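You operate a simulated robot arm through the tools that you are given. There is no shell and no other tool. Be economical: measure what you need, move in short steps, check, and stop when the job is done.

Carry out the task below with a simulated robot arm. There is one attempt and no reset: what you move stays moved.

TASK
Crank the wheel up, burnish the brown pot's turning wall, then brake.
Fine: three turns clockwise; use the grey stone and put it back; the pot still runs true.

The check looks at the end state, three seconds after you hand in, the way a careful person would. Anything else that was tipped, shoved, dropped, spilled or broken makes it a failure.

THE ROBOT
A 7-joint arm with a two-finger gripper, on a carriage that runs on a rail from [0, 1.443] to [0, -0.337] (x, y) and turns from 127 to 459 degrees about z. Base frame: it is fixed where the carriage stands at the start and does not move with it; the origin is on the floor, on the carriage's upright axis, x ahead of it, y to its left, z up; the surface under the hand at the start is at about z = 0.72. Lengths are in m, angles in degrees, forces in N, time in s.
With the tool pointing down near the work surface it reaches from about 0.34 to 0.78 m from the robot's upright axis, wherever it stands. Its first joint turns from -166.0 to 166.0 degrees. Places, roughly: beige clay [0.25, -3.5, 0.5]; brake lever [0.4, -0.8, 0.8]; brown pebble [0.5, -1.5, 0.75]; grey clay [0.75, -2.25, 0.75]; head of the crank wheel [0.5, -0.5, 0.8]; profile arm [0.6, -0.5, 1.1]; wheel crank [0.4, -0.2, 0.8]. Payload 2.45 kg.
Tool frame: the origin (TCP) is the grasp point; the fingertips stand 0.023 m ahead of it; z points along the fingers, y is the line along which they close. The gripper opens to 0.072 m. The gripper's body begins 0.04 m behind the TCP.
Orientation is told as [roll, pitch, yaw] about the base's x, y, z axes, in that order, counted from this pose: with the fingers straight down and closing along the base's y, the tool's x points along the base's -x, its y along +y and its z along -z.

THE INTERFACE
- The arm moves only by the tool servo_tool. Its argument "rows" is a list of rows, each a list of 7 numbers: the turn, a rotation vector about the tool's x, y, z in degrees, then the shift along the tool's x, y, z in m, then the gripper command, from -1 (shut) to 1 (fully open), values between in proportion. In form: [[ax, ay, az, tx, ty, tz, grip], ...]. A call has 1 to 12 rows; each row shifts and turns the commanded pose from where the row before left it, along the tool's axes as they then stand. Each row takes 0.2 s and may step no farther than 0.05 m and 8.6 degrees from the row before; otherwise, or with a gripper value out of range, the whole call is refused. Where a pose cannot be reached the arm comes as near as it can. A force on the tool above 60 N (or 10 N above the force at the start of the call, whichever is more), or a blocked arm, ends the call early, and 0.2 s more pass. Each finger travels about 0.072 m/s and halts on what it meets, pressing with about 38 N; the grip force reading is that of the motor and also rises with nothing between the fingers. The clock runs only during rows and for 0.2 s after the last one: add rows that do not move to give the fingers time. The reply holds the time, the measured pose of the TCP, the force on the tool along the base axes, the opening and the grip force, in the units named above and with some noise, with the torque about the TCP (base axes, N m) and any sound that the robot's microphone picked up, and new pictures: "show" is both (left out), scene, wrist or none.
- Cameras (640 x 400 px; columns grow to the right, rows downward): "scene" is now at [-0.0154, 0.111, 1.5206]; the picture's right is [-0.82, -0.57, 0.00], its down [-0.41, 0.59, -0.70] and it looks along [0.40, -0.57, -0.72] (base axes); focal length 266 px, centre (320, 200). "wrist" rides on the gripper at [0.078, 0.017, -0.066] in the tool frame; the picture's right is [-0.22, 0.98, 0.00], its down [-0.56, -0.12, -0.82] and it looks along [-0.80, -0.18, 0.57] (tool axes); focal length 234 px, centre (320, 200). There is no depth. A picture from a camera that has moved, and an enlarged one, comes with that camera's place and axes in the base frame and with its lens. The place of the scene camera against the robot may be out by one fixed shift of up to 0.012 m in any direction.
- slide_trunk(by): slides the trunk up (or, below 0, down) by that many m; the arm and the scene camera ride with it, the base frame stays. It gives what a move gives, with no picture.
- base_move(legs): drives the robot by 1 to 6 legs, each [ahead, left, turn to the left] in m, m and degrees, along the robot's own axes; the way and the turn of a leg run together, so that a leg with both is an arc; at most 1.5 m and 180 degrees a leg. The arm and the cameras ride along, it lands a little off, and it stops where it bumps. It keeps to its track: a leg is cut to what the track allows. It gives what a move gives, and a new picture of the scene camera.
- aim_head(pan, tilt): turns the head with the scene camera to pan (to the left, within 155 degrees either way) and tilt (down, from -29 to 69), counted from straight ahead of the robot. It gives what a move gives, and a new picture of the scene camera.
- inspect(camera, box): a new picture of the part [left, top, right, bottom] of that camera's present view, enlarged. The clock stands still meanwhile.
- hand_in(): hands the job in; it is judged then, once.

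Work in short steps. Places have to be worked out from the pictures, the camera data and where the tool is seen: move nearer, look again, correct. Check each grasp and each placing, and mend what went wrong. You have 120 turns and 260 pictures in all, those below and enlarged ones among them. Open the gripper and draw the arm clear of the work before you hand the job in, unless the task says otherwise; then end with one line.

The tools are called after "Call:" as name(argument=value, ...) on one line, values as JSON. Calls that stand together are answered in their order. servo_tool: Moves the arm, as the interface text tells. Its arguments: {"type":"object","properties":{"rows":{"type":"array"},"show":{"type":"string","enum":["both","scene","wrist","none"]}},"required":["rows"]} The other tools are called the same way: slide_trunk (by) slides the trunk up or down; base_move (legs) drives the base; aim_head (pan, tilt) turns the head that bears the scene camera; inspect (camera, box) takes an enlarged picture of a part of a camera's view; hand_in () hands the job in.

At the start:

```text
clock: 0.0
position: [0.292, -0.2759, 1.2303]
tcp_rot: [0.1, 0.1, 0.0]
contact_force: [0.3, 0.9, 0.2]
moment: [-0.02, 0.03, -0.02]
width: 0.0719
finger_force: 0.1
trunk travel left (down, up): [-0.525, 0.065]
robot x, y, heading: [0.0003, 0.0019, 0.1]
head pan, tilt: [-55.1, 45.9]
```

scene: 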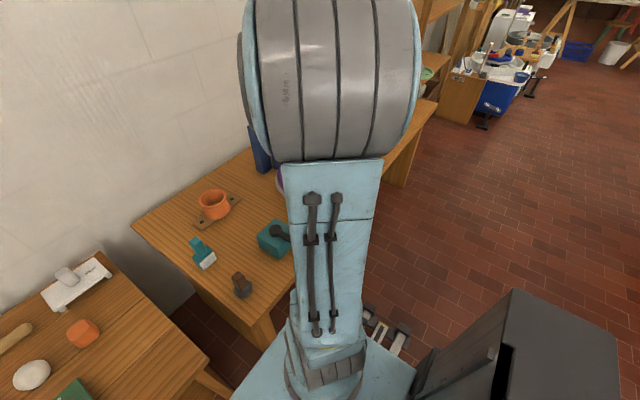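
wrist: 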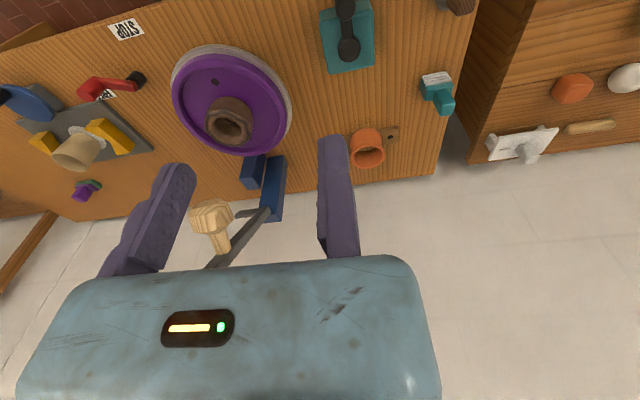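

I'll enlarge both views first to identify the objects.

Call:
inspect(camera="wrist", box=[0, 0, 320, 200])

Call:
inspect(camera="wrist", box=[320, 0, 640, 200])

Call:
inspect(camera="scene", box=[0, 150, 320, 400])

```text
2.00 times, centred on (160, 100) of wrist
camera zoom: at [0.2146, -0.2584, 1.2959], right [0.22, 0.98, 0.0], down [0.56, -0.12, 0.82], along [0.8, -0.18, -0.57], focal length 468 px, centre (640, 400)
```

zoom: 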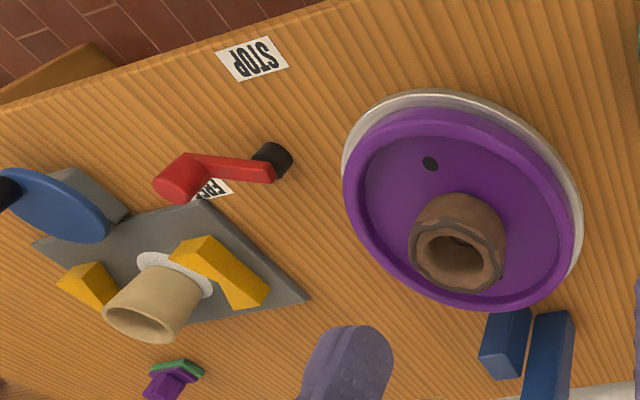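

```text
2.00 times, centred on (480, 100) of wrist
camera zoom: at [0.2146, -0.2584, 1.2959], right [0.22, 0.98, 0.0], down [0.56, -0.12, 0.82], along [0.8, -0.18, -0.57], focal length 468 px, centre (0, 400)
```

zoom: 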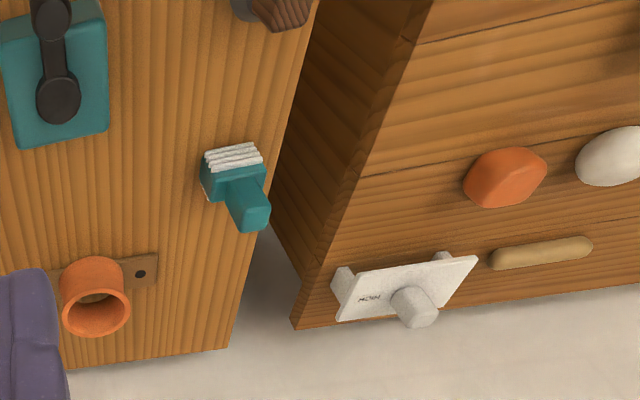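

```text
1.60 times, centred on (160, 275) of scene
camera zoom: at [-0.0154, 0.111, 1.5206], right [-0.82, -0.57, 0.0], down [-0.41, 0.59, -0.7], along [0.4, -0.57, -0.72], focal length 426 px, centre (576, 80)
```

zoom: 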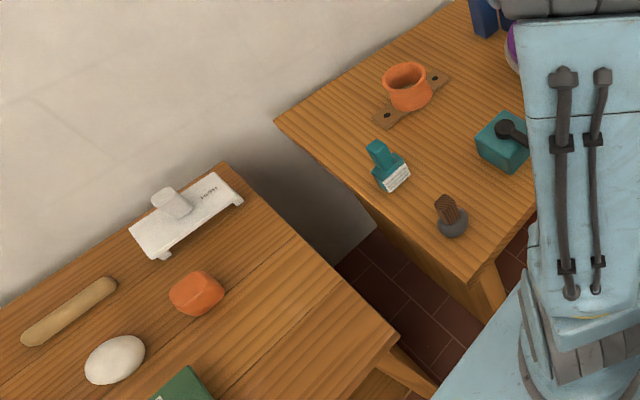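

Next I look at the left table and farther along the rail with the head.

Call:
aim_head(pan=20, tilt=50)

Call:
aim_head(pan=-90, tilt=35)

Call:
aim_head(pan=-20, tilt=55)

```text
clock: 1.5
position: [0.2918, -0.275, 1.2311]
tcp_rot: [0.0, -0.1, 0.1]
contact_force: [0.4, -0.3, 0.4]
moment: [-0.02, 0.0, -0.02]
width: 0.072
finger_force: 0.0
trunk travel left (down, up): [-0.525, 0.065]
robot x, y, heading: [0.0016, -0.0006, 0.0]
head pan, tilt: [20.0, 50.0]
camera scene: at [0.0109, 0.2033, 1.515], right [0.34, -0.94, 0.0], down [-0.72, -0.26, -0.64], along [0.6, 0.22, -0.77], focal length 266 px, centre (320, 200)
```

scene: 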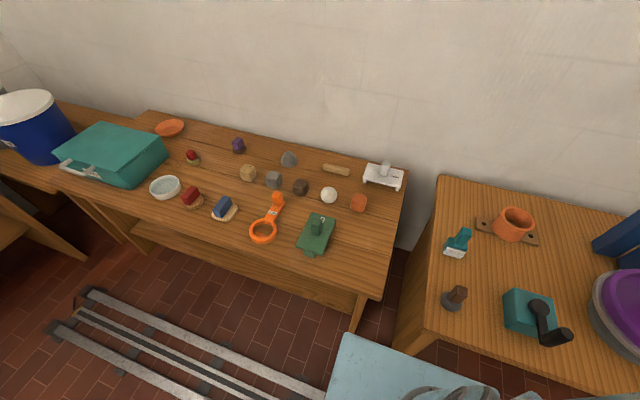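

```text
clock: 3.4
position: [0.2926, -0.2766, 1.2309]
tcp_rot: [0.0, -0.1, 0.0]
contact_force: [-0.2, 0.2, 0.5]
moment: [-0.01, 0.01, 0.0]
width: 0.072
finger_force: 0.0
trunk travel left (down, up): [-0.525, 0.065]
robot x, y, heading: [0.0035, 0.0002, -0.1]
head pan, tilt: [-90.0, 35.0]
camera scene: at [-0.0615, 0.089, 1.5367], right [-1.0, 0.0, 0.0], down [0.0, 0.57, -0.82], along [0.0, -0.82, -0.57], focal length 266 px, centre (320, 200)
```

scene: 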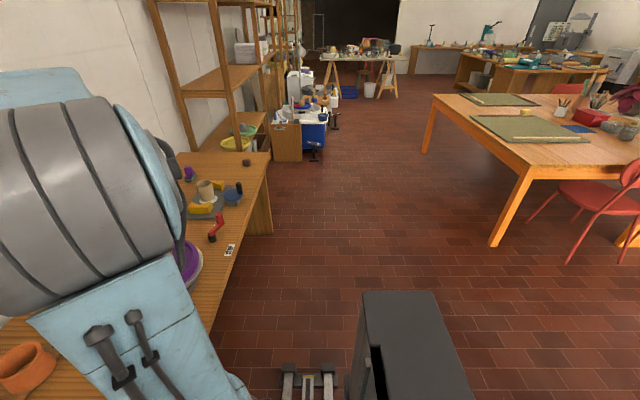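

```text
clock: 4.8
position: [0.2926, -0.2753, 1.2303]
tcp_rot: [0.0, 0.1, 0.0]
contact_force: [0.2, 0.4, -0.4]
moment: [0.02, -0.04, -0.01]
width: 0.0721
finger_force: 0.0
trunk travel left (down, up): [-0.525, 0.065]
robot x, y, heading: [-0.0007, 0.0001, -0.1]
head pan, tilt: [-20.0, 55.0]
camera scene: at [0.0062, 0.1523, 1.5085], right [-0.34, -0.94, 0.0], down [-0.77, 0.28, -0.57], along [0.54, -0.2, -0.82], focal length 266 px, centre (320, 200)
```

scene: 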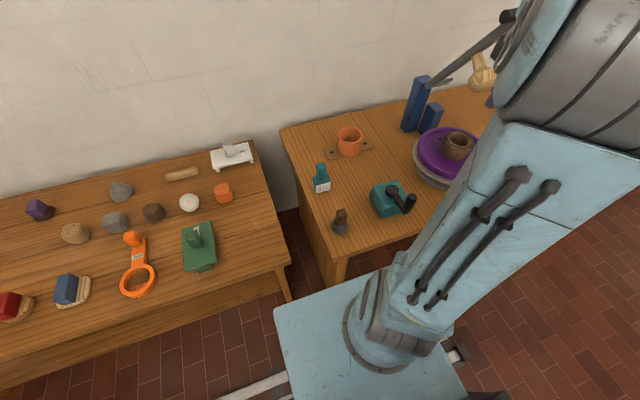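

Call:
inspect(camera="scene", box=[20, 140, 260, 290])

Call:
inspect(camera="scene", box=[270, 100, 510, 250])

```text
2.67 times, centred on (140, 215) of scene
camera zoom: at [0.0062, 0.1523, 1.5085], right [-0.34, -0.94, 0.0], down [-0.77, 0.28, -0.57], along [0.54, -0.2, -0.82], focal length 710 px, centre (800, 160)
```

zoom: 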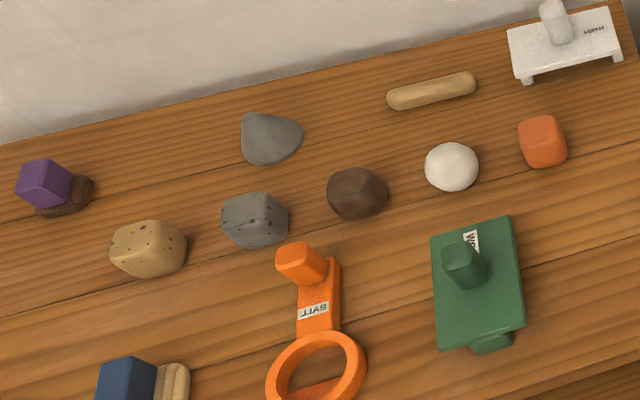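

```text
2.67 times, centred on (390, 175) of scene
camera zoom: at [0.0062, 0.1523, 1.5085], right [-0.34, -0.94, 0.0], down [-0.77, 0.28, -0.57], along [0.54, -0.2, -0.82], focal length 710 px, centre (133, 267)
```

zoom: 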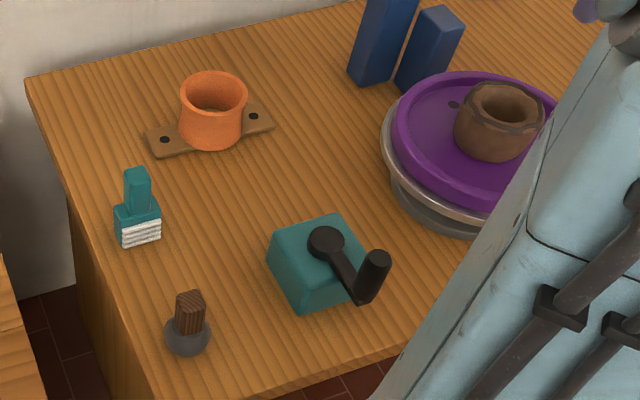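

The grey stone with a wooden grip by the crank looks like the burnisher. I drive 0.33 m along the rail to centre on the work, with the arm high.

Call:
base_move(legs=[[0, -0.33, 0]])

Call:
aim_head(pan=5, tilt=55)

Call:
servo_tool(rows=[[0, 0, 0, 0, 0, 0, 1]], show="wrist")

```text
clock: 7.0
position: [0.2942, -0.6052, 1.231]
tcp_rot: [0.0, 0.0, 0.2]
contact_force: [0.3, 0.3, -0.5]
moment: [0.03, -0.02, -0.02]
width: 0.0719
finger_force: 0.0
trunk travel left (down, up): [-0.525, 0.065]
robot x, y, heading: [0.0006, -0.3305, -0.1]
head pan, tilt: [-20.0, 55.0]
camera scene: at [0.0052, -0.1788, 1.5085], right [-0.34, -0.94, 0.0], down [-0.77, 0.28, -0.57], along [0.54, -0.19, -0.82], focal length 266 px, centre (320, 200)
```

scene: 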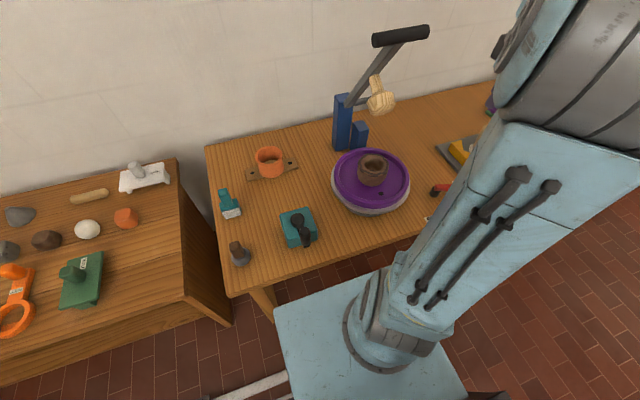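

```text
clock: 7.9
position: [0.2944, -0.6046, 1.2312]
tcp_rot: [0.1, 0.0, 0.3]
contact_force: [0.5, 0.3, 0.4]
moment: [-0.01, 0.01, 0.02]
width: 0.0719
finger_force: 0.1
trunk travel left (down, up): [-0.525, 0.065]
robot x, y, heading: [-0.001, -0.3307, 0.3]
head pan, tilt: [5.0, 55.0]
camera scene: at [0.0091, -0.1478, 1.5085], right [0.09, -1.0, 0.0], down [-0.82, -0.08, -0.57], along [0.57, 0.05, -0.82], focal length 266 px, centre (320, 200)
```

scene: 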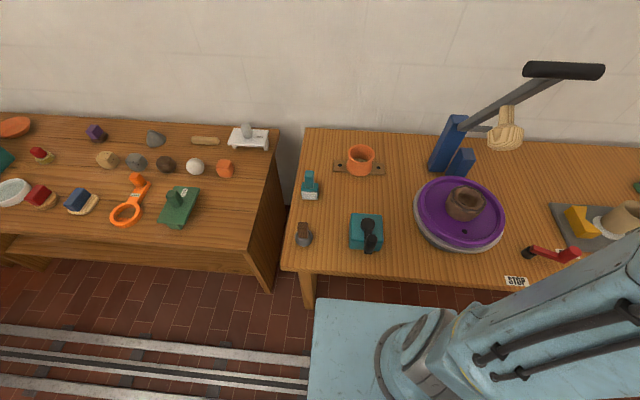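

```text
clock: 8.3
position: [0.2934, -0.6038, 1.2307]
tcp_rot: [0.1, -0.1, 0.4]
contact_force: [-0.1, 0.1, -0.4]
moment: [-0.01, 0.0, 0.02]
width: 0.0721
finger_force: 0.1
trunk travel left (down, up): [-0.525, 0.065]
robot x, y, heading: [0.0024, -0.3287, 0.3]
head pan, tilt: [5.0, 55.0]
camera wrist: at [0.216, -0.5882, 1.2959], right [0.21, 0.98, 0.0], down [0.56, -0.12, 0.82], along [0.8, -0.17, -0.57], focal length 234 px, centre (320, 200)
```

wrist: 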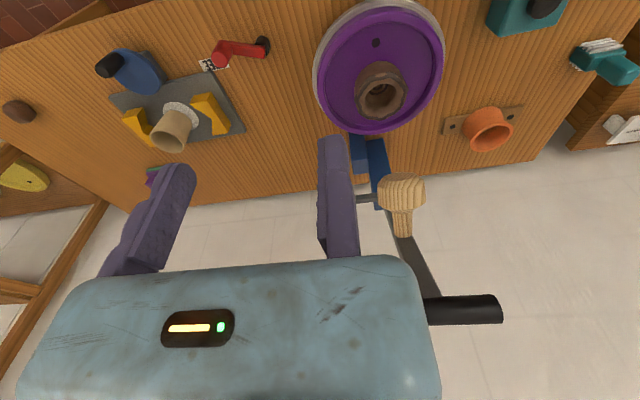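

Call:
inspect(camera="scene", box=[280, 180, 440, 280])

Call:
inspect(camera="scene", box=[400, 140, 640, 290])

```text
4.00 times, centred on (360, 230) of scene
camera zoom: at [0.0091, -0.1477, 1.5085], right [0.09, -1.0, 0.0], down [-0.82, -0.08, -0.57], along [0.57, 0.05, -0.82], focal length 1065 px, centre (160, 80)
```

zoom: 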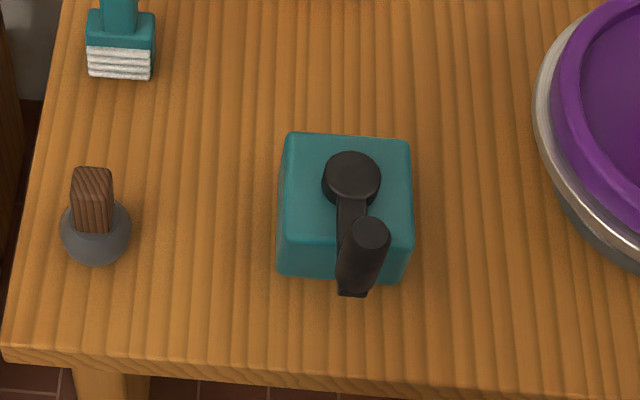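

```text
2.67 times, centred on (520, 215) of scene
camera zoom: at [0.0091, -0.1477, 1.5085], right [0.09, -1.0, 0.0], down [-0.82, -0.08, -0.57], along [0.57, 0.05, -0.82], focal length 710 px, centre (-213, 160)
```

zoom: 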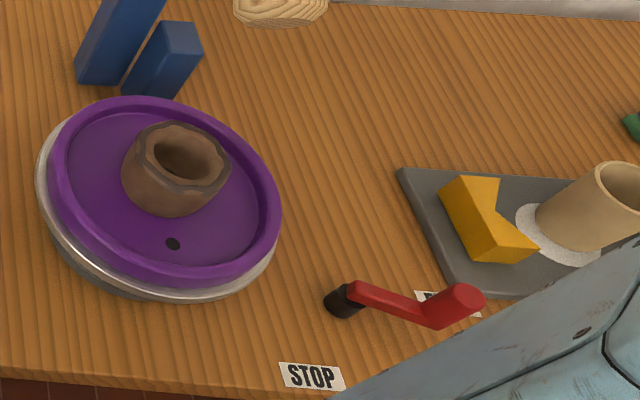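

Object positions from both cameras agree, but the fingers appear off-centre in the wrist view. I close the gripper while rising away to check where the tips meet.

Call:
servo_tool(rows=[[0, 0, 0, 0, 0.04, 0, -1], [0, 0, 0, 0, 0.04, 0, -1], [0, 0, 0, 0, 0.04, 0, -1], [0, 0, 0, 0, 0.04, 0, -1], [0, 0, 0, 0, 0.04, 0, -1], [0, 0, 0, 0, 0.04, 0, -1], [0, 0, 0, 0, 0.04, 0, -1], [0, 0, 0, 0, 0.04, 0.02, -1], [0, 0, 0, 0, 0.02, 0.04, -1]])

```text
clock: 10.3
position: [0.2903, -0.2634, 1.1718]
tcp_rot: [0.0, 0.0, 0.2]
contact_force: [0.5, -0.7, -0.4]
moment: [-0.01, 0.03, 0.01]
width: 0.0
finger_force: 28.6
trunk travel left (down, up): [-0.525, 0.065]
robot x, y, heading: [0.002, -0.3339, 0.4]
head pan, tilt: [5.0, 55.0]
camera scene: at [0.0091, -0.1476, 1.5085], right [0.09, -1.0, 0.0], down [-0.82, -0.08, -0.57], along [0.57, 0.05, -0.82], focal length 266 px, centre (320, 200)
camera wrist: at [0.2129, -0.2473, 1.2361], right [0.21, 0.98, 0.0], down [0.56, -0.12, 0.82], along [0.8, -0.17, -0.57], focal length 234 px, centre (320, 200)
```

scene: 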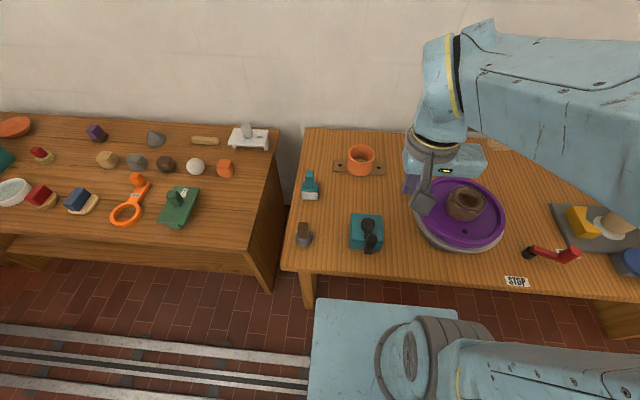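
wrist: 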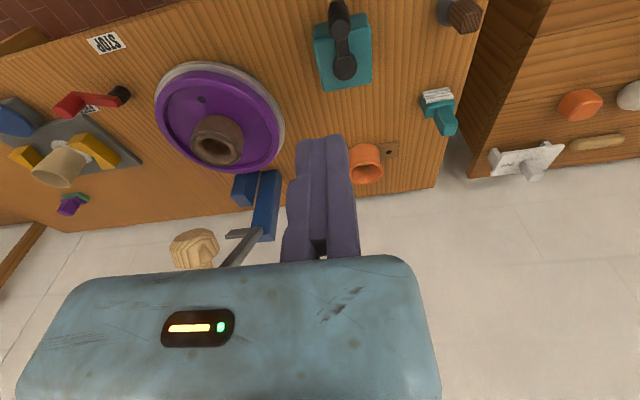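

Closed fingers meet at the TCP; the +y finger is fixed in the picture and the −y one moves. Now I lower in front of the crank with fingers open for a close look.

Call:
servo_tool(rows=[[0, 0, 0, 0, 0, 0.05, 1], [0, 0, 0, 0, 0, 0.05, 1], [0, 0, 0, 0, 0, 0.05, 1], [0, 0, 0, 0, 0, 0.05, 1], [0, 0, 0, 0, 0, 0.02, 1]])

```text
clock: 11.5
position: [0.3228, -0.2571, 0.9638]
tcp_rot: [0.0, 0.3, 0.4]
contact_force: [0.2, -0.2, 0.2]
moment: [-0.02, 0.03, 0.01]
width: 0.0722
finger_force: 0.0
out of reach, approached as far as the arm can: row 4, 5
trunk travel left (down, up): [-0.525, 0.065]
robot x, y, heading: [0.001, -0.3358, 0.2]
head pan, tilt: [5.0, 55.0]
camera scene: at [0.0096, -0.1477, 1.5085], right [0.09, -1.0, 0.0], down [-0.82, -0.08, -0.57], along [0.57, 0.05, -0.82], focal length 266 px, centre (320, 200)
camera wrist: at [0.2461, -0.2402, 1.0289], right [0.21, 0.98, 0.0], down [0.56, -0.12, 0.82], along [0.8, -0.17, -0.58], focal length 234 px, centre (320, 200)
```

scene: 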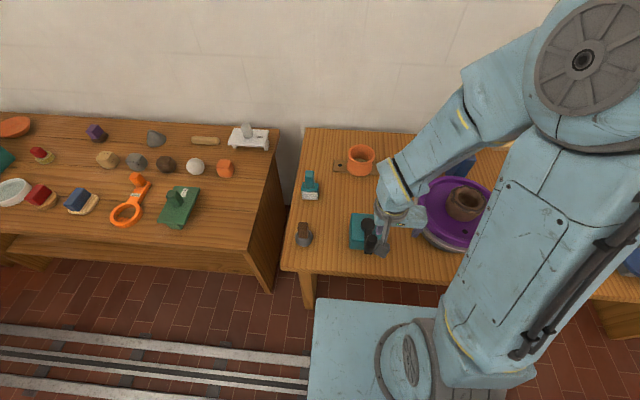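
wrist: 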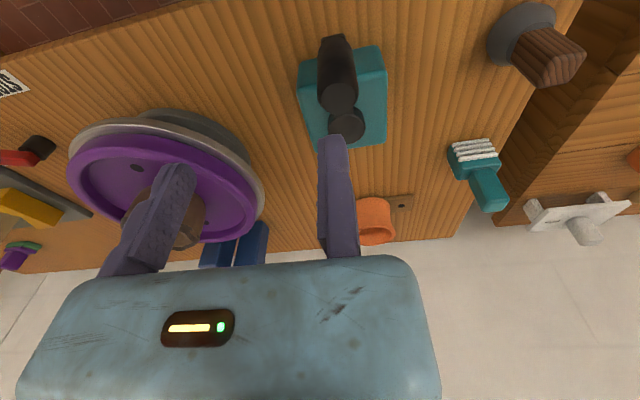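

Crank axis is near (0.425, −0.245), knob near (0.352, −0.248), top about 0.85. Before cranking I go look at the brake closely, rising first.

Call:
servo_tool(rows=[[0, 0, 0, 0, 0, -0.05, 1], [0, 0, 0, 0, 0, -0.05, 1], [0, 0, 0, 0, -0.05, 0, 1], [0, 0, 0, 0, -0.05, 0, 1], [0, 0, 0, 0, -0.05, 0, 1], [0, 0, 0, 0, -0.05, 0, 1], [0, 0, 0, 0, -0.05, 0, 1], [0, 0, 0, 0, -0.05, 0, 1], [0, 0, 0, 0, -0.05, 0, 1], [0, 0, 0, 0, -0.05, 0, 1], [0, 0, 0, 0, -0.05, 0, 1], [0, 0, 0, 0.02, -0.04, 0, 1]])

```text
clock: 14.1
position: [0.3035, -0.7485, 1.0635]
tcp_rot: [0.0, 0.0, 0.4]
contact_force: [-0.8, 0.3, -0.4]
moment: [-0.01, 0.01, 0.01]
width: 0.0721
finger_force: 0.0
trunk travel left (down, up): [-0.525, 0.065]
robot x, y, heading: [-0.0025, -0.3323, 0.5]
head pan, tilt: [5.0, 55.0]
camera scene: at [0.0094, -0.1479, 1.5085], right [0.09, -1.0, 0.0], down [-0.82, -0.08, -0.57], along [0.57, 0.05, -0.82], focal length 266 px, centre (320, 200)
camera wrist: at [0.2263, -0.7315, 1.1273], right [0.21, 0.98, 0.0], down [0.56, -0.12, 0.82], along [0.8, -0.17, -0.57], focal length 234 px, centre (320, 200)
```

scene: 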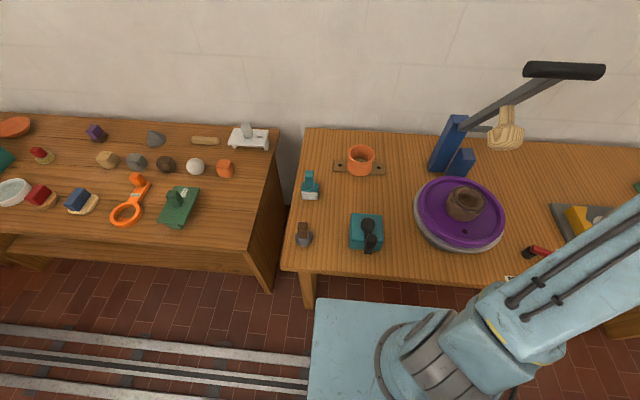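
wrist: 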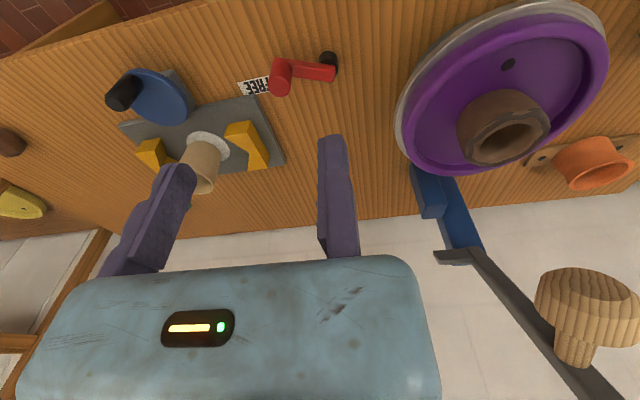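

Call:
inspect(camera="wrist", box=[220, 20, 380, 120])

Call:
inspect(camera="scene", box=[400, 170, 560, 290])

```text
4.00 times, centred on (300, 70) of wrist
camera zoom: at [0.2263, -0.7315, 1.1273], right [0.21, 0.98, 0.0], down [0.56, -0.12, 0.82], along [0.8, -0.17, -0.57], focal length 937 px, centre (400, 720)
```

zoom: 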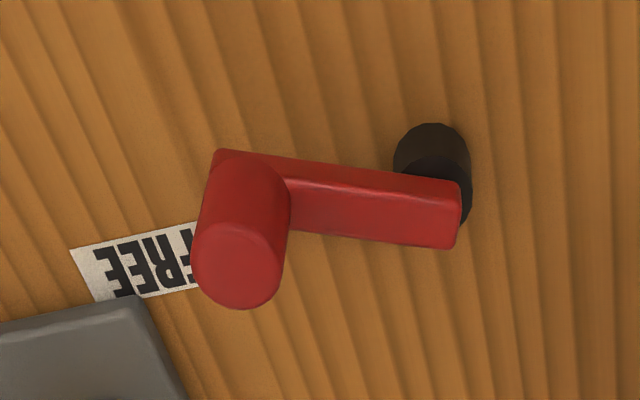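

```text
3.33 times, centred on (480, 230) of scene
camera zoom: at [0.0094, -0.1479, 1.5085], right [0.09, -1.0, 0.0], down [-0.82, -0.08, -0.57], along [0.57, 0.05, -0.82], focal length 887 px, centre (-213, 100)
```

zoom: 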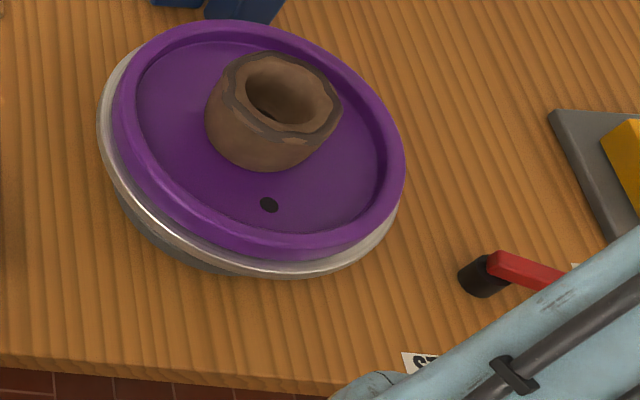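

Brake: pivot ≈(0.406,−0.757), red knob ≈(0.39,−0.825), top ≈0.805; STOP lies toward (0.317,−0.71), so the knob swings through −x. Next I look at the pot head-on.

Call:
servo_tool(rows=[[0, 0, 0, 0, 0.05, 0, 1], [0, 0, 0, 0, 0.05, 0, 1], [0, 0, 0, 0, 0.05, 0, 1], [0, 0, 0, 0, 0.04, 0, 1], [0, 0, 0, 0, 0, 0, 1]], show="wrist")

Call:
inspect(camera="wrist", box=[220, 20, 460, 170])

```text
clock: 15.3
position: [0.3021, -0.5571, 1.0647]
tcp_rot: [0.0, 0.1, 0.3]
contact_force: [-0.9, -0.1, 0.6]
moment: [-0.02, 0.03, -0.02]
width: 0.0722
finger_force: 0.0
trunk travel left (down, up): [-0.525, 0.065]
robot x, y, heading: [-0.0018, -0.3314, 0.4]
head pan, tilt: [5.0, 55.0]
camera wrist: at [0.2246, -0.5406, 1.1299], right [0.21, 0.98, 0.0], down [0.56, -0.12, 0.82], along [0.8, -0.17, -0.57], focal length 234 px, centre (320, 200)
```

wrist: 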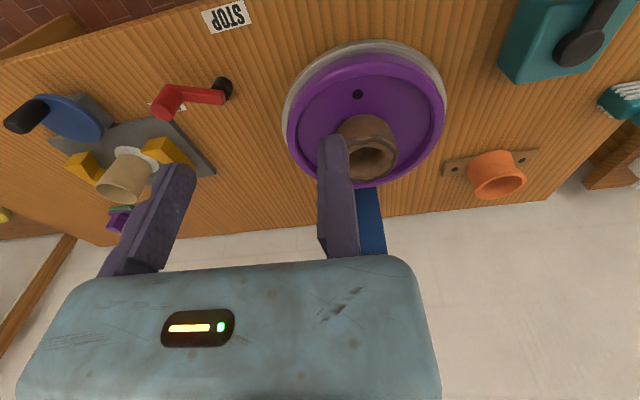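

```text
2.67 times, centred on (340, 95) of wrist
camera zoom: at [0.2246, -0.5406, 1.1299], right [0.21, 0.98, 0.0], down [0.56, -0.12, 0.82], along [0.8, -0.17, -0.57], focal length 624 px, centre (267, 480)
```

zoom: 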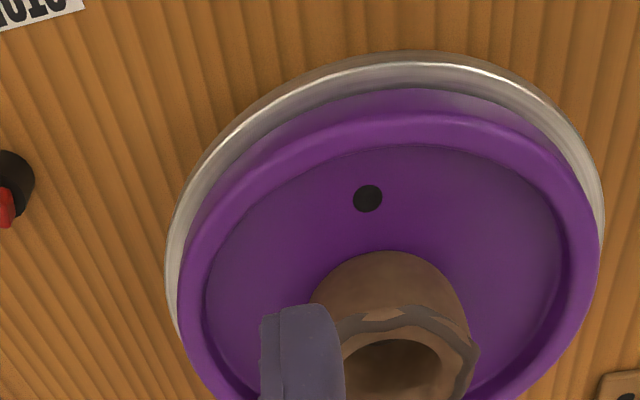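

Pot centre ≈(0.505,−0.515), wall radius ≈0.047, disc floor ≈0.815, rim ≈0.87. Now I go to view the grey stone up close.

Call:
servo_tool(rows=[[0, 0, 0, 0, 0.05, 0, 1], [0, 0, 0, 0, 0.05, 0, 1], [0, 0, 0, 0, 0.05, 0, 1], [0, 0, 0, 0, 0.05, 0, 1], [0, 0, 0, 0, 0.05, 0, 1], [0, 0, 0, 0, 0.05, 0, 1], [0, 0, 0, 0, 0.05, 0, 1], [0, 0, 0, 0, 0.05, 0, 1], [0, 0, 0, 0, 0.05, 0, 1], [0, 0, 0, 0.01, 0.03, 0.04, 1], [0, 0, 0, 0, 0, 0.02, 1]])

Call:
inspect(camera="wrist", box=[240, 0, 480, 150])

Call:
inspect(camera="scene", box=[270, 190, 366, 250])

```text
refused: row 10 steps farther than a row can; nothing moved
```

```text
2.67 times, centred on (360, 75) of wrist
camera zoom: at [0.2246, -0.5406, 1.1299], right [0.21, 0.98, 0.0], down [0.56, -0.12, 0.82], along [0.8, -0.17, -0.57], focal length 624 px, centre (213, 533)
```

zoom: 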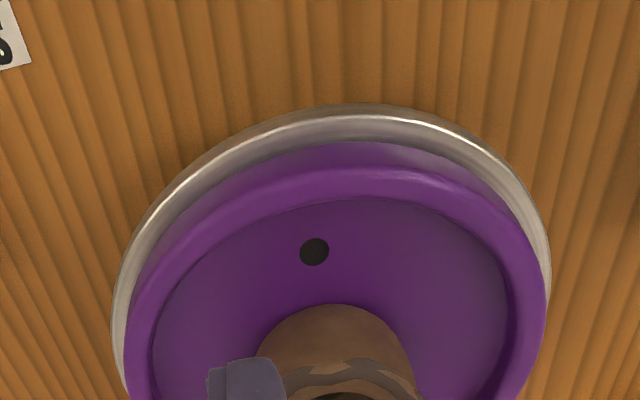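

```text
6.67 times, centred on (318, 220) of scene
camera zoom: at [0.009, -0.1475, 1.5084], right [0.09, -1.0, 0.0], down [-0.82, -0.08, -0.57], along [0.57, 0.05, -0.82], focal length 1775 px, centre (333, 67)
```

zoom: 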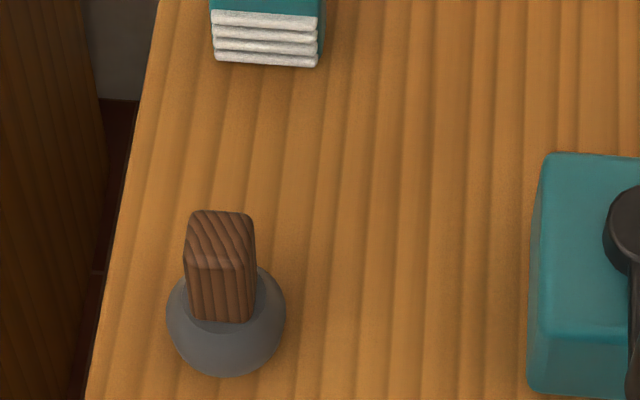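

The move was refused for step size; I resend with smaller rows.

Call:
servo_tool(rows=[[0, 0, 0, 0, 0.05, 0, 1], [0, 0, 0, 0, 0.05, 0, 1], [0, 0, 0, 0, 0.05, 0, 1], [0, 0, 0, 0, 0.05, 0, 1], [0, 0, 0, 0, 0.05, 0, 1], [0, 0, 0, 0, 0.05, 0, 1], [0, 0, 0, 0, 0.05, 0, 1], [0, 0, 0, 0, 0.05, 0, 1], [0, 0, 0, 0, 0.05, 0, 1], [0, 0, 0, 0, 0.04, 0, 1], [0, 0, 0, 0.01, 0, 0.04, 1], [0, 0, 0, 0, 0, 0.02, 1]], show="wrist")

Call:
inspect(camera="wrist", box=[240, 0, 480, 150])

```text
clock: 17.9
position: [0.2895, -0.0648, 1.0049]
tcp_rot: [0.0, 0.0, 0.4]
contact_force: [0.0, 0.2, 0.6]
moment: [0.0, 0.0, -0.03]
width: 0.072
finger_force: 0.1
trunk travel left (down, up): [-0.525, 0.065]
robot x, y, heading: [0.0003, -0.3317, 0.5]
head pan, tilt: [5.0, 55.0]
camera wrist: at [0.212, -0.0492, 1.0695], right [0.21, 0.98, 0.0], down [0.56, -0.12, 0.82], along [0.8, -0.17, -0.57], focal length 234 px, centre (320, 200)
```

wrist: 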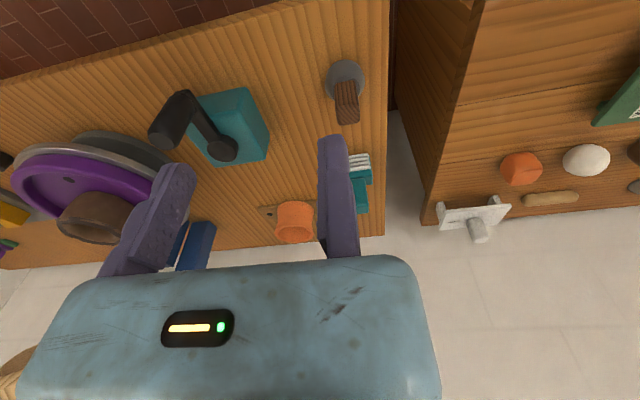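

```text
2.67 times, centred on (360, 75) of wrist
camera zoom: at [0.212, -0.0492, 1.0695], right [0.21, 0.98, 0.0], down [0.56, -0.12, 0.82], along [0.8, -0.17, -0.57], focal length 624 px, centre (213, 533)
```

zoom: 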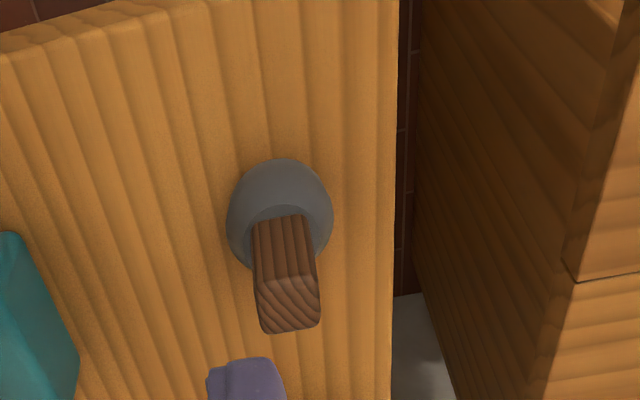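

Stone: bulb centre ≈(0.388,−0.051), handle top ≈0.815, aligned with the base axes. Now move above the crank knob, fixed finger on its +y side, to verify alignment before lowering.

Call:
servo_tool(rows=[[0, 0, 0, -0.015, -0.04, 0, 1], [0, 0, 0, -0.015, -0.04, 0, 1], [0, 0, 0, -0.015, -0.04, 0, 1], [0, 0, 0, -0.017, -0.038, 0, 1], [0, 0, 0, 0, 0, 0.045, 1], [0, 0, 0, 0, 0, 0.045, 1], [0, 0, 0, 0, 0, 0, 1]], show="wrist")

Call:
inspect(camera="wrist", box=[160, 60, 480, 260])

Call:
inspect(camera="scene", box=[300, 160, 460, 280])

```text
clock: 19.5
position: [0.3553, -0.2226, 0.9137]
tcp_rot: [0.0, 0.0, 0.3]
contact_force: [0.9, 0.6, 0.0]
moment: [0.01, 0.0, 0.02]
width: 0.072
finger_force: 0.0
trunk travel left (down, up): [-0.525, 0.065]
robot x, y, heading: [0.0013, -0.3292, 0.3]
head pan, tilt: [5.0, 55.0]
camera wrist: at [0.2773, -0.2056, 0.9781], right [0.21, 0.98, 0.0], down [0.56, -0.12, 0.82], along [0.8, -0.17, -0.57], focal length 234 px, centre (320, 200)
```

wrist: 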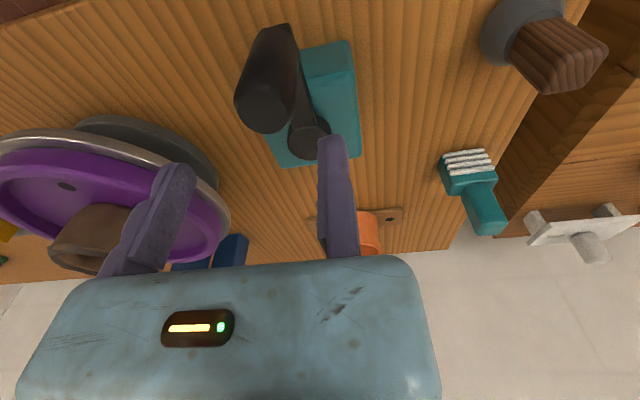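

```text
2.00 times, centred on (320, 160) of wrist
camera zoom: at [0.2773, -0.2056, 0.9781], right [0.21, 0.98, 0.0], down [0.56, -0.12, 0.82], along [0.8, -0.17, -0.57], focal length 468 px, centre (320, 280)
```

zoom: 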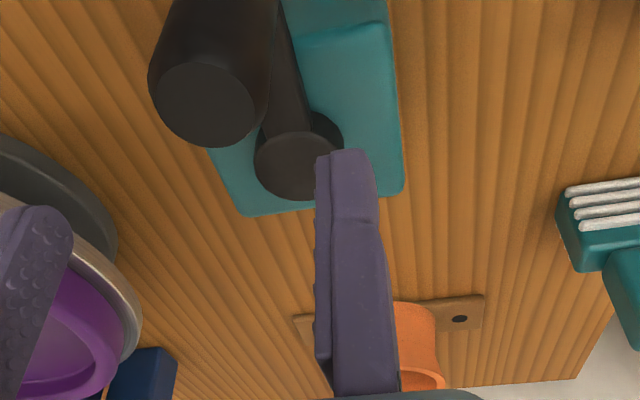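

```text
3.33 times, centred on (380, 220) of scene
camera zoom: at [0.0097, -0.1476, 1.5085], right [0.09, -1.0, 0.0], down [-0.82, -0.08, -0.57], along [0.57, 0.05, -0.82], focal length 887 px, centre (120, 133)
```

zoom: 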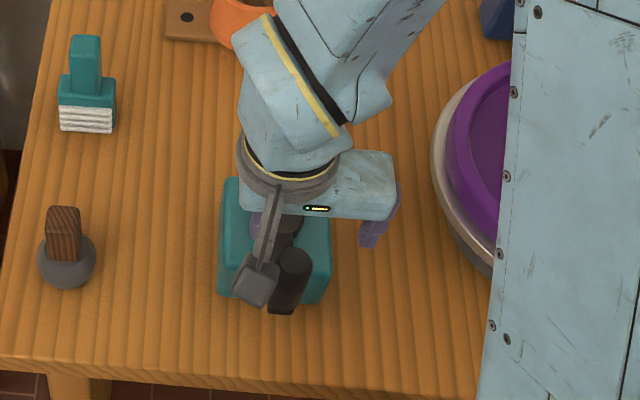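

Knob centre ≈(0.353,−0.257), diameter ≈0.031, nicely between the jaws. I lower to z≈0.835 and shift y by −0.014 so the fixed jaw comes near the knob.

Call:
servo_tool(rows=[[0, 0, 0, 0, 0, 0.04, 1], [0, 0, 0, 0, 0, 0.04, 1], [0, 0, 0, 0, -0.014, 0, 1], [0, 0, 0, 0, 0, 0, 1]], show="wrist")

Call:
inspect(camera="wrist", box=[160, 60, 480, 260])

```text
clock: 20.3
position: [0.3552, -0.2367, 0.8372]
tcp_rot: [0.0, -0.6, 0.2]
contact_force: [-4.4, -3.3, 52.0]
moment: [-1.01, 0.65, -0.05]
width: 0.072
finger_force: 0.1
trunk travel left (down, up): [-0.525, 0.065]
robot x, y, heading: [-0.0007, -0.3309, 0.5]
head pan, tilt: [5.0, 55.0]
stopped in row 4: the force on the tool passed its limit at 71 N (the readings are from after the stop); the commanded pose is now the measured one
camera wrist: at [0.2764, -0.2193, 0.9013], right [0.21, 0.98, 0.0], down [0.55, -0.12, 0.82], along [0.81, -0.17, -0.57], focal length 234 px, centre (320, 200)
```

wrist: 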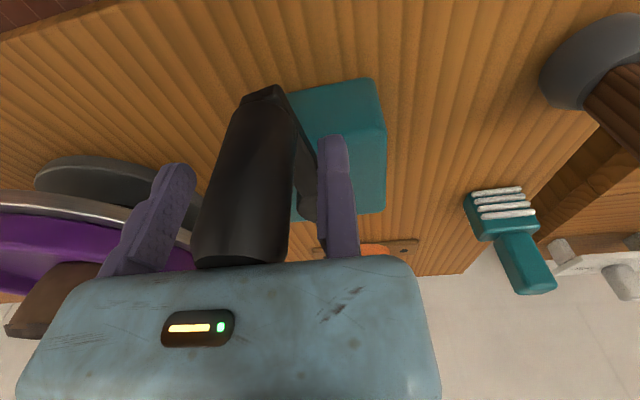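

```text
2.00 times, centred on (320, 160) of wrist
camera zoom: at [0.2764, -0.2193, 0.9013], right [0.21, 0.98, 0.0], down [0.55, -0.12, 0.82], along [0.81, -0.17, -0.57], focal length 468 px, centre (320, 280)
```

zoom: 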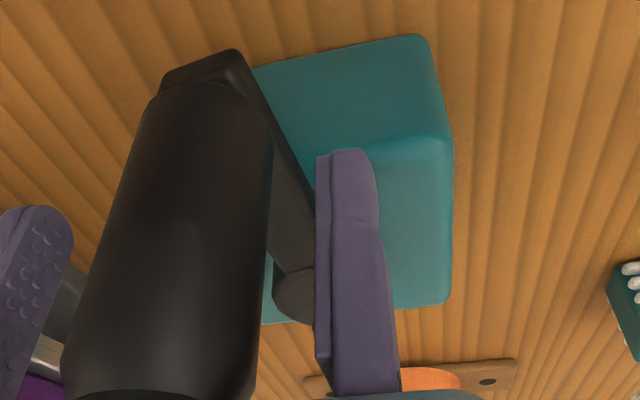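

The knob top touches the gripper body (knob top ≈0.877). I back up 15 mm.

Call:
servo_tool(rows=[[0, 0, 0, 0, 0, -0.015, 1], [0, 0, 0, 0, 0, 0, 1]], show="wrist")

Call:
inspect(camera="wrist", box=[160, 60, 480, 260])

```text
clock: 20.9
position: [0.3562, -0.236, 0.8494]
tcp_rot: [0.1, -0.4, 0.2]
contact_force: [0.1, 0.2, 0.1]
moment: [0.0, -0.01, -0.01]
width: 0.072
finger_force: 0.0
trunk travel left (down, up): [-0.525, 0.065]
robot x, y, heading: [0.0029, -0.3271, 0.2]
head pan, tilt: [5.0, 55.0]
camera wrist: at [0.278, -0.2189, 0.9137], right [0.21, 0.98, 0.0], down [0.55, -0.12, 0.82], along [0.8, -0.17, -0.57], focal length 234 px, centre (320, 200)
```

wrist: 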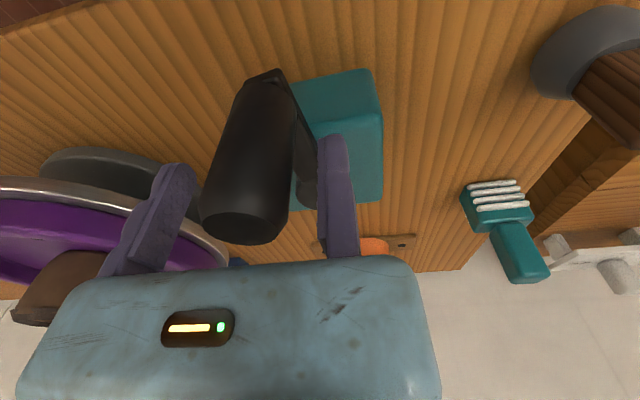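

```text
2.00 times, centred on (320, 160) of wrist
camera zoom: at [0.278, -0.2189, 0.9137], right [0.21, 0.98, 0.0], down [0.55, -0.12, 0.82], along [0.8, -0.17, -0.57], focal length 468 px, centre (320, 280)
```

zoom: 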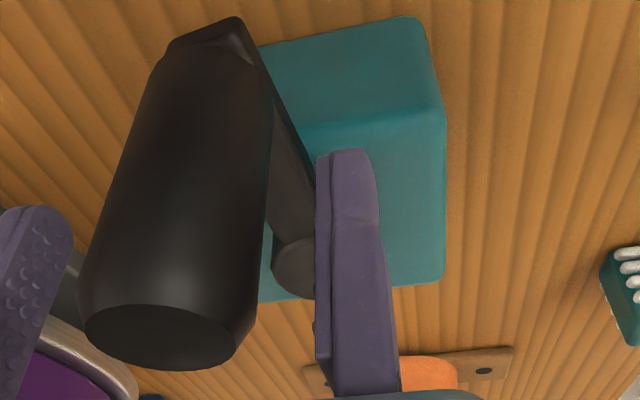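

Knob centre ≈(0.345,−0.260), diameter 0.027. I shift to centre and close on it.

Call:
servo_tool(rows=[[0, 0, 0, 0.01, -0.006, 0, 1], [0, 0, 0, 0, -0.003, 0, 0.2], [0, 0, 0, 0, 0, 0, -0.4], [0, 0, 0, 0, 0, 0, -0.8], [0, 0, 0, 0, 0, 0, -1], [0, 0, 0, 0, 0, 0, -1]], show="wrist")

Call:
inspect(camera="wrist", box=[160, 60, 480, 260])

```text
clock: 22.3
position: [0.3464, -0.2446, 0.8497]
tcp_rot: [0.1, -0.5, 0.3]
contact_force: [0.8, -1.7, -2.6]
moment: [-1.24, -0.14, -0.01]
width: 0.0293
finger_force: 45.3
trunk travel left (down, up): [-0.525, 0.065]
robot x, y, heading: [0.0043, -0.334, 0.2]
head pan, tilt: [5.0, 55.0]
camera wrist: at [0.2681, -0.2284, 0.9138], right [0.21, 0.98, 0.0], down [0.55, -0.12, 0.82], along [0.8, -0.17, -0.57], focal length 234 px, centre (320, 200)
```

wrist: 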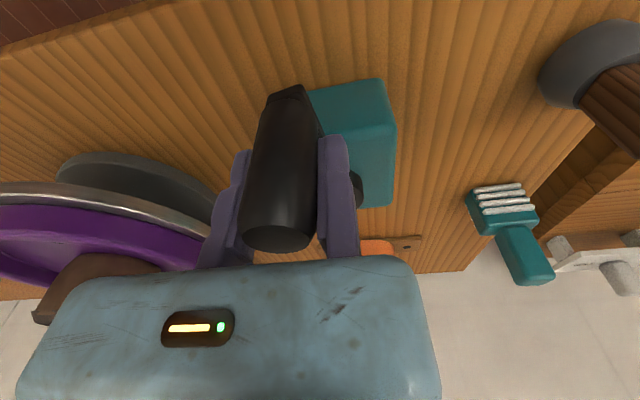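

```text
2.00 times, centred on (320, 160) of wrist
camera zoom: at [0.2681, -0.2284, 0.9138], right [0.21, 0.98, 0.0], down [0.55, -0.12, 0.82], along [0.8, -0.17, -0.57], focal length 468 px, centre (320, 280)
```

zoom: 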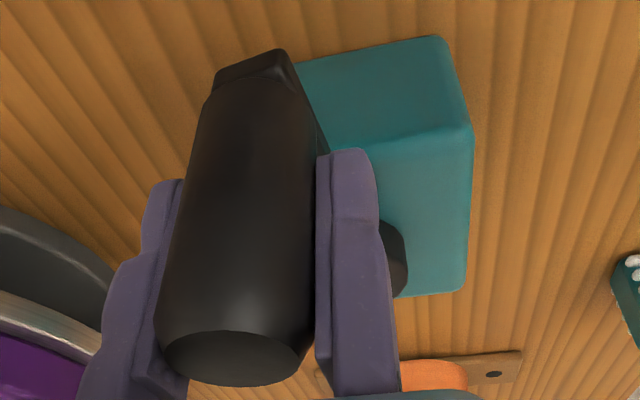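

Gripped firmly (0.029 m). I try the first 20° clockwise (toward +y) and read the forces to refine the circle.

Call:
servo_tool(rows=[[0, 0, 0, 0, 0.013, 0, -1], [0, 0, 0, 0, 0.013, 0, -1]], show="wrist")

```text
clock: 22.9
position: [0.3475, -0.2178, 0.8502]
tcp_rot: [0.1, -0.4, 0.3]
contact_force: [5.5, -2.1, -12.1]
moment: [-1.26, 1.17, 0.12]
width: 0.0289
finger_force: 44.7
trunk travel left (down, up): [-0.525, 0.065]
robot x, y, heading: [-0.0002, -0.3347, 0.4]
head pan, tilt: [5.0, 55.0]
camera wrist: at [0.2686, -0.201, 0.9139], right [0.21, 0.98, 0.0], down [0.56, -0.12, 0.82], along [0.8, -0.17, -0.57], focal length 234 px, centre (320, 200)
```

wrist: 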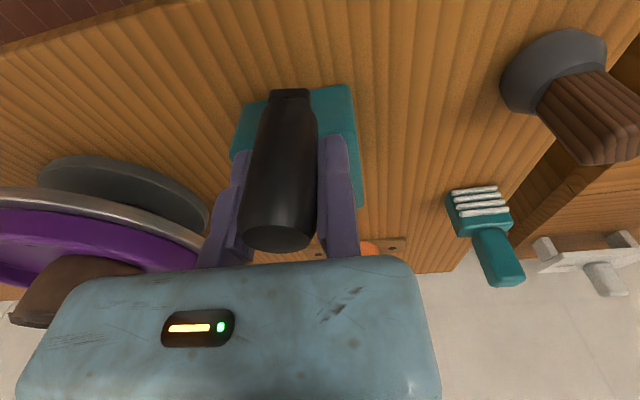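

Low forces; the crank follows. Continue 80° along the arc (axis ≈(0.42,−0.2475), R≈0.075).

Call:
servo_tool(rows=[[0, 0, 0, -0.0098, 0.0241, 0, -1], [0, 0, 0, -0.0174, 0.0194, 0, -1], [0, 0, 0, -0.023, 0.0122, 0, -1], [0, 0, 0, -0.0258, 0.0037, 0, -1]], show="both")

```text
clock: 23.9
position: [0.4219, -0.1471, 0.8498]
tcp_rot: [0.3, -0.6, 0.8]
contact_force: [-5.1, 57.1, -13.6]
moment: [-1.91, 2.06, -0.41]
width: 0.029
finger_force: 45.0
trunk travel left (down, up): [-0.525, 0.065]
robot x, y, heading: [-0.0032, -0.3315, 0.4]
head pan, tilt: [5.0, 55.0]
camera scene: at [0.0093, -0.1413, 1.5076], right [0.1, -1.0, 0.0], down [-0.82, -0.08, -0.57], along [0.57, 0.05, -0.82], focal length 266 px, centre (320, 200)
camera wrist: at [0.3432, -0.1329, 0.9137], right [0.2, 0.98, 0.01], down [0.55, -0.12, 0.82], along [0.81, -0.16, -0.57], focal length 234 px, centre (320, 200)
```

scene: 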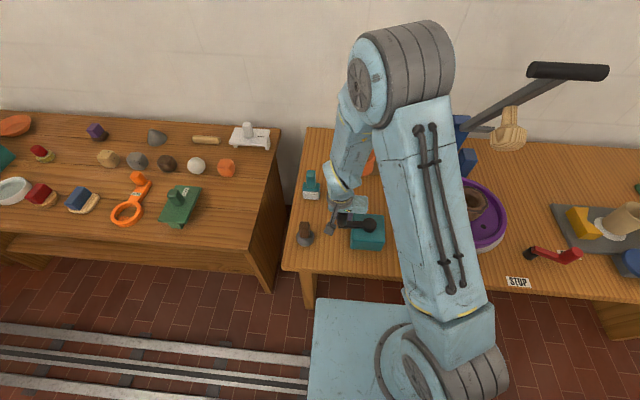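
wrist: 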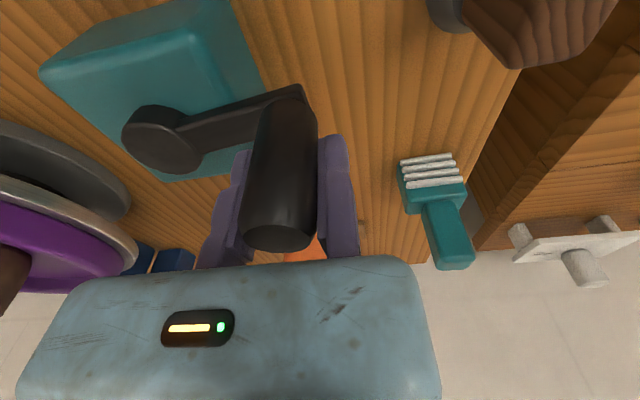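

The crank is longer than assumed (+57 N in y): refitting gives axis ≈(0.436,−0.2505), R≈0.089. I continue on the corrected circle to θ=0.

Call:
servo_tool(rows=[[0, 0, 0, -0.037, 0.0096, 0, -1], [0, 0, 0, -0.0342, -0.0178, 0, -1], [0, 0, 0, -0.0235, -0.0306, 0, -1], [0, 0, 0, -0.0083, -0.0376, 0, -1]], show="wrist")

```text
clock: 24.9
position: [0.5205, -0.2365, 0.8511]
tcp_rot: [0.1, 0.0, 0.1]
contact_force: [-38.6, 1.0, -11.1]
moment: [0.68, 0.14, -0.52]
width: 0.0286
finger_force: 44.4
trunk travel left (down, up): [-0.525, 0.065]
robot x, y, heading: [-0.0001, -0.3319, 0.4]
head pan, tilt: [5.0, 55.0]
camera wrist: at [0.4427, -0.2191, 0.9156], right [0.22, 0.98, 0.0], down [0.56, -0.12, 0.82], along [0.8, -0.18, -0.57], focal length 234 px, centre (320, 200)
```

wrist: 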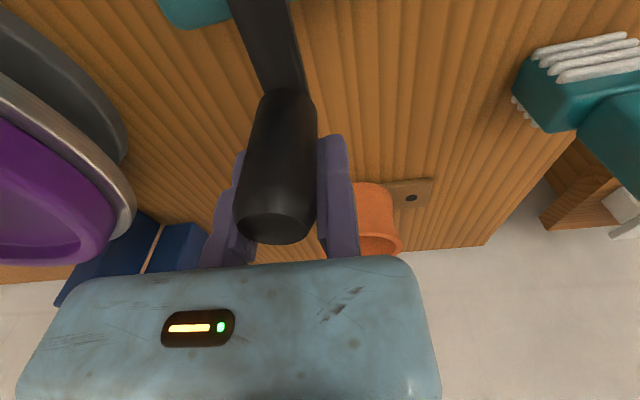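

Refined: axis ≈(0.433,−0.249), R≈0.0875; start angle was ≈187°. I continue another 180° and check.

Call:
servo_tool(rows=[[0, 0, 0, 0.0162, -0.0423, 0, -1], [0, 0, 0, 0.032, -0.032, 0, -1], [0, 0, 0, 0.0438, -0.0117, 0, -1], [0, 0, 0, 0.0438, 0.0117, 0, -1], [0, 0, 0, 0.032, 0.032, 0, -1], [0, 0, 0, 0.0117, 0.0438, 0, -1]], show="wrist")

```text
clock: 26.3
position: [0.349, -0.2323, 0.8492]
tcp_rot: [0.2, -0.8, 0.4]
contact_force: [28.9, 1.9, 31.4]
moment: [-1.93, 0.02, 0.41]
width: 0.0288
finger_force: 45.0
trunk travel left (down, up): [-0.525, 0.065]
robot x, y, heading: [-0.0003, -0.3307, 0.0]
head pan, tilt: [5.0, 55.0]
camera wrist: at [0.27, -0.2157, 0.9129], right [0.21, 0.98, 0.01], down [0.55, -0.12, 0.83], along [0.81, -0.17, -0.56], focal length 234 px, centre (320, 200)
```

wrist: 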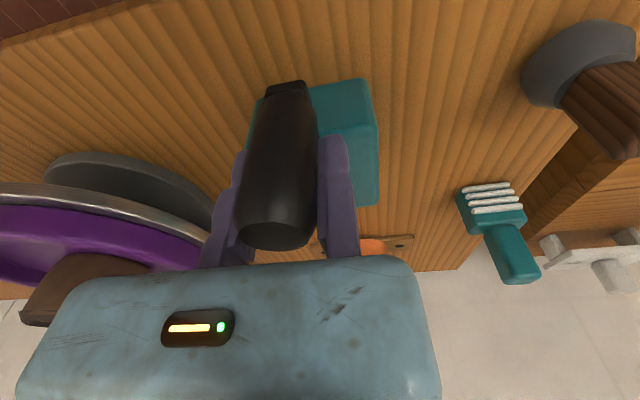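

One turn done (~368°), forces moderate. I tweak R to 0.086, raise 3 mm, and run a full second turn.

Call:
servo_tool(rows=[[0, 0, 0, -0.0148, 0.043, -0.003, -1], [0, 0, 0, -0.0315, 0.0315, 0, -1], [0, 0, 0, -0.043, 0.0115, 0, -1], [0, 0, 0, -0.043, -0.0115, 0, -1], [0, 0, 0, -0.0315, -0.0315, 0, -1], [0, 0, 0, -0.0115, -0.043, 0, -1], [0, 0, 0, 0.0115, -0.043, 0, -1], [0, 0, 0, 0.0315, -0.0315, 0, -1], [0, 0, 0, 0.043, -0.0115, 0, -1], [0, 0, 0, 0.043, 0.0115, 0, -1], [0, 0, 0, 0.0315, 0.0315, 0, -1], [0, 0, 0, 0.0115, 0.043, 0, -1]], show="scene")

```text
clock: 28.9
position: [0.3484, -0.2344, 0.8536]
tcp_rot: [0.1, -0.3, 0.4]
contact_force: [2.6, 2.6, -40.5]
moment: [-0.34, 0.07, -0.02]
width: 0.0288
finger_force: 45.2
trunk travel left (down, up): [-0.525, 0.065]
robot x, y, heading: [-0.0009, -0.3291, 0.4]
head pan, tilt: [5.0, 55.0]
camera scene: at [0.0108, -0.1466, 1.5081], right [0.09, -1.0, 0.0], down [-0.82, -0.08, -0.57], along [0.57, 0.05, -0.82], focal length 266 px, centre (320, 200)
```

scene: 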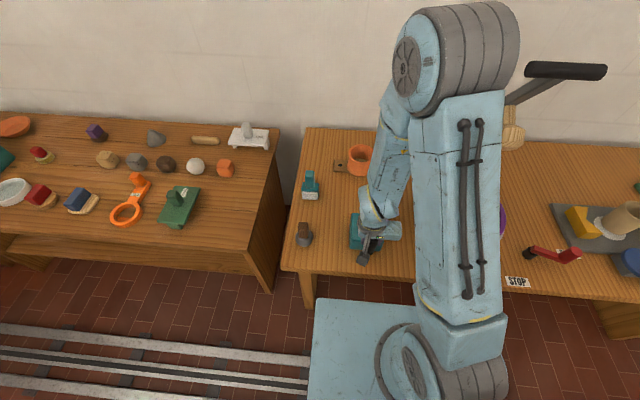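

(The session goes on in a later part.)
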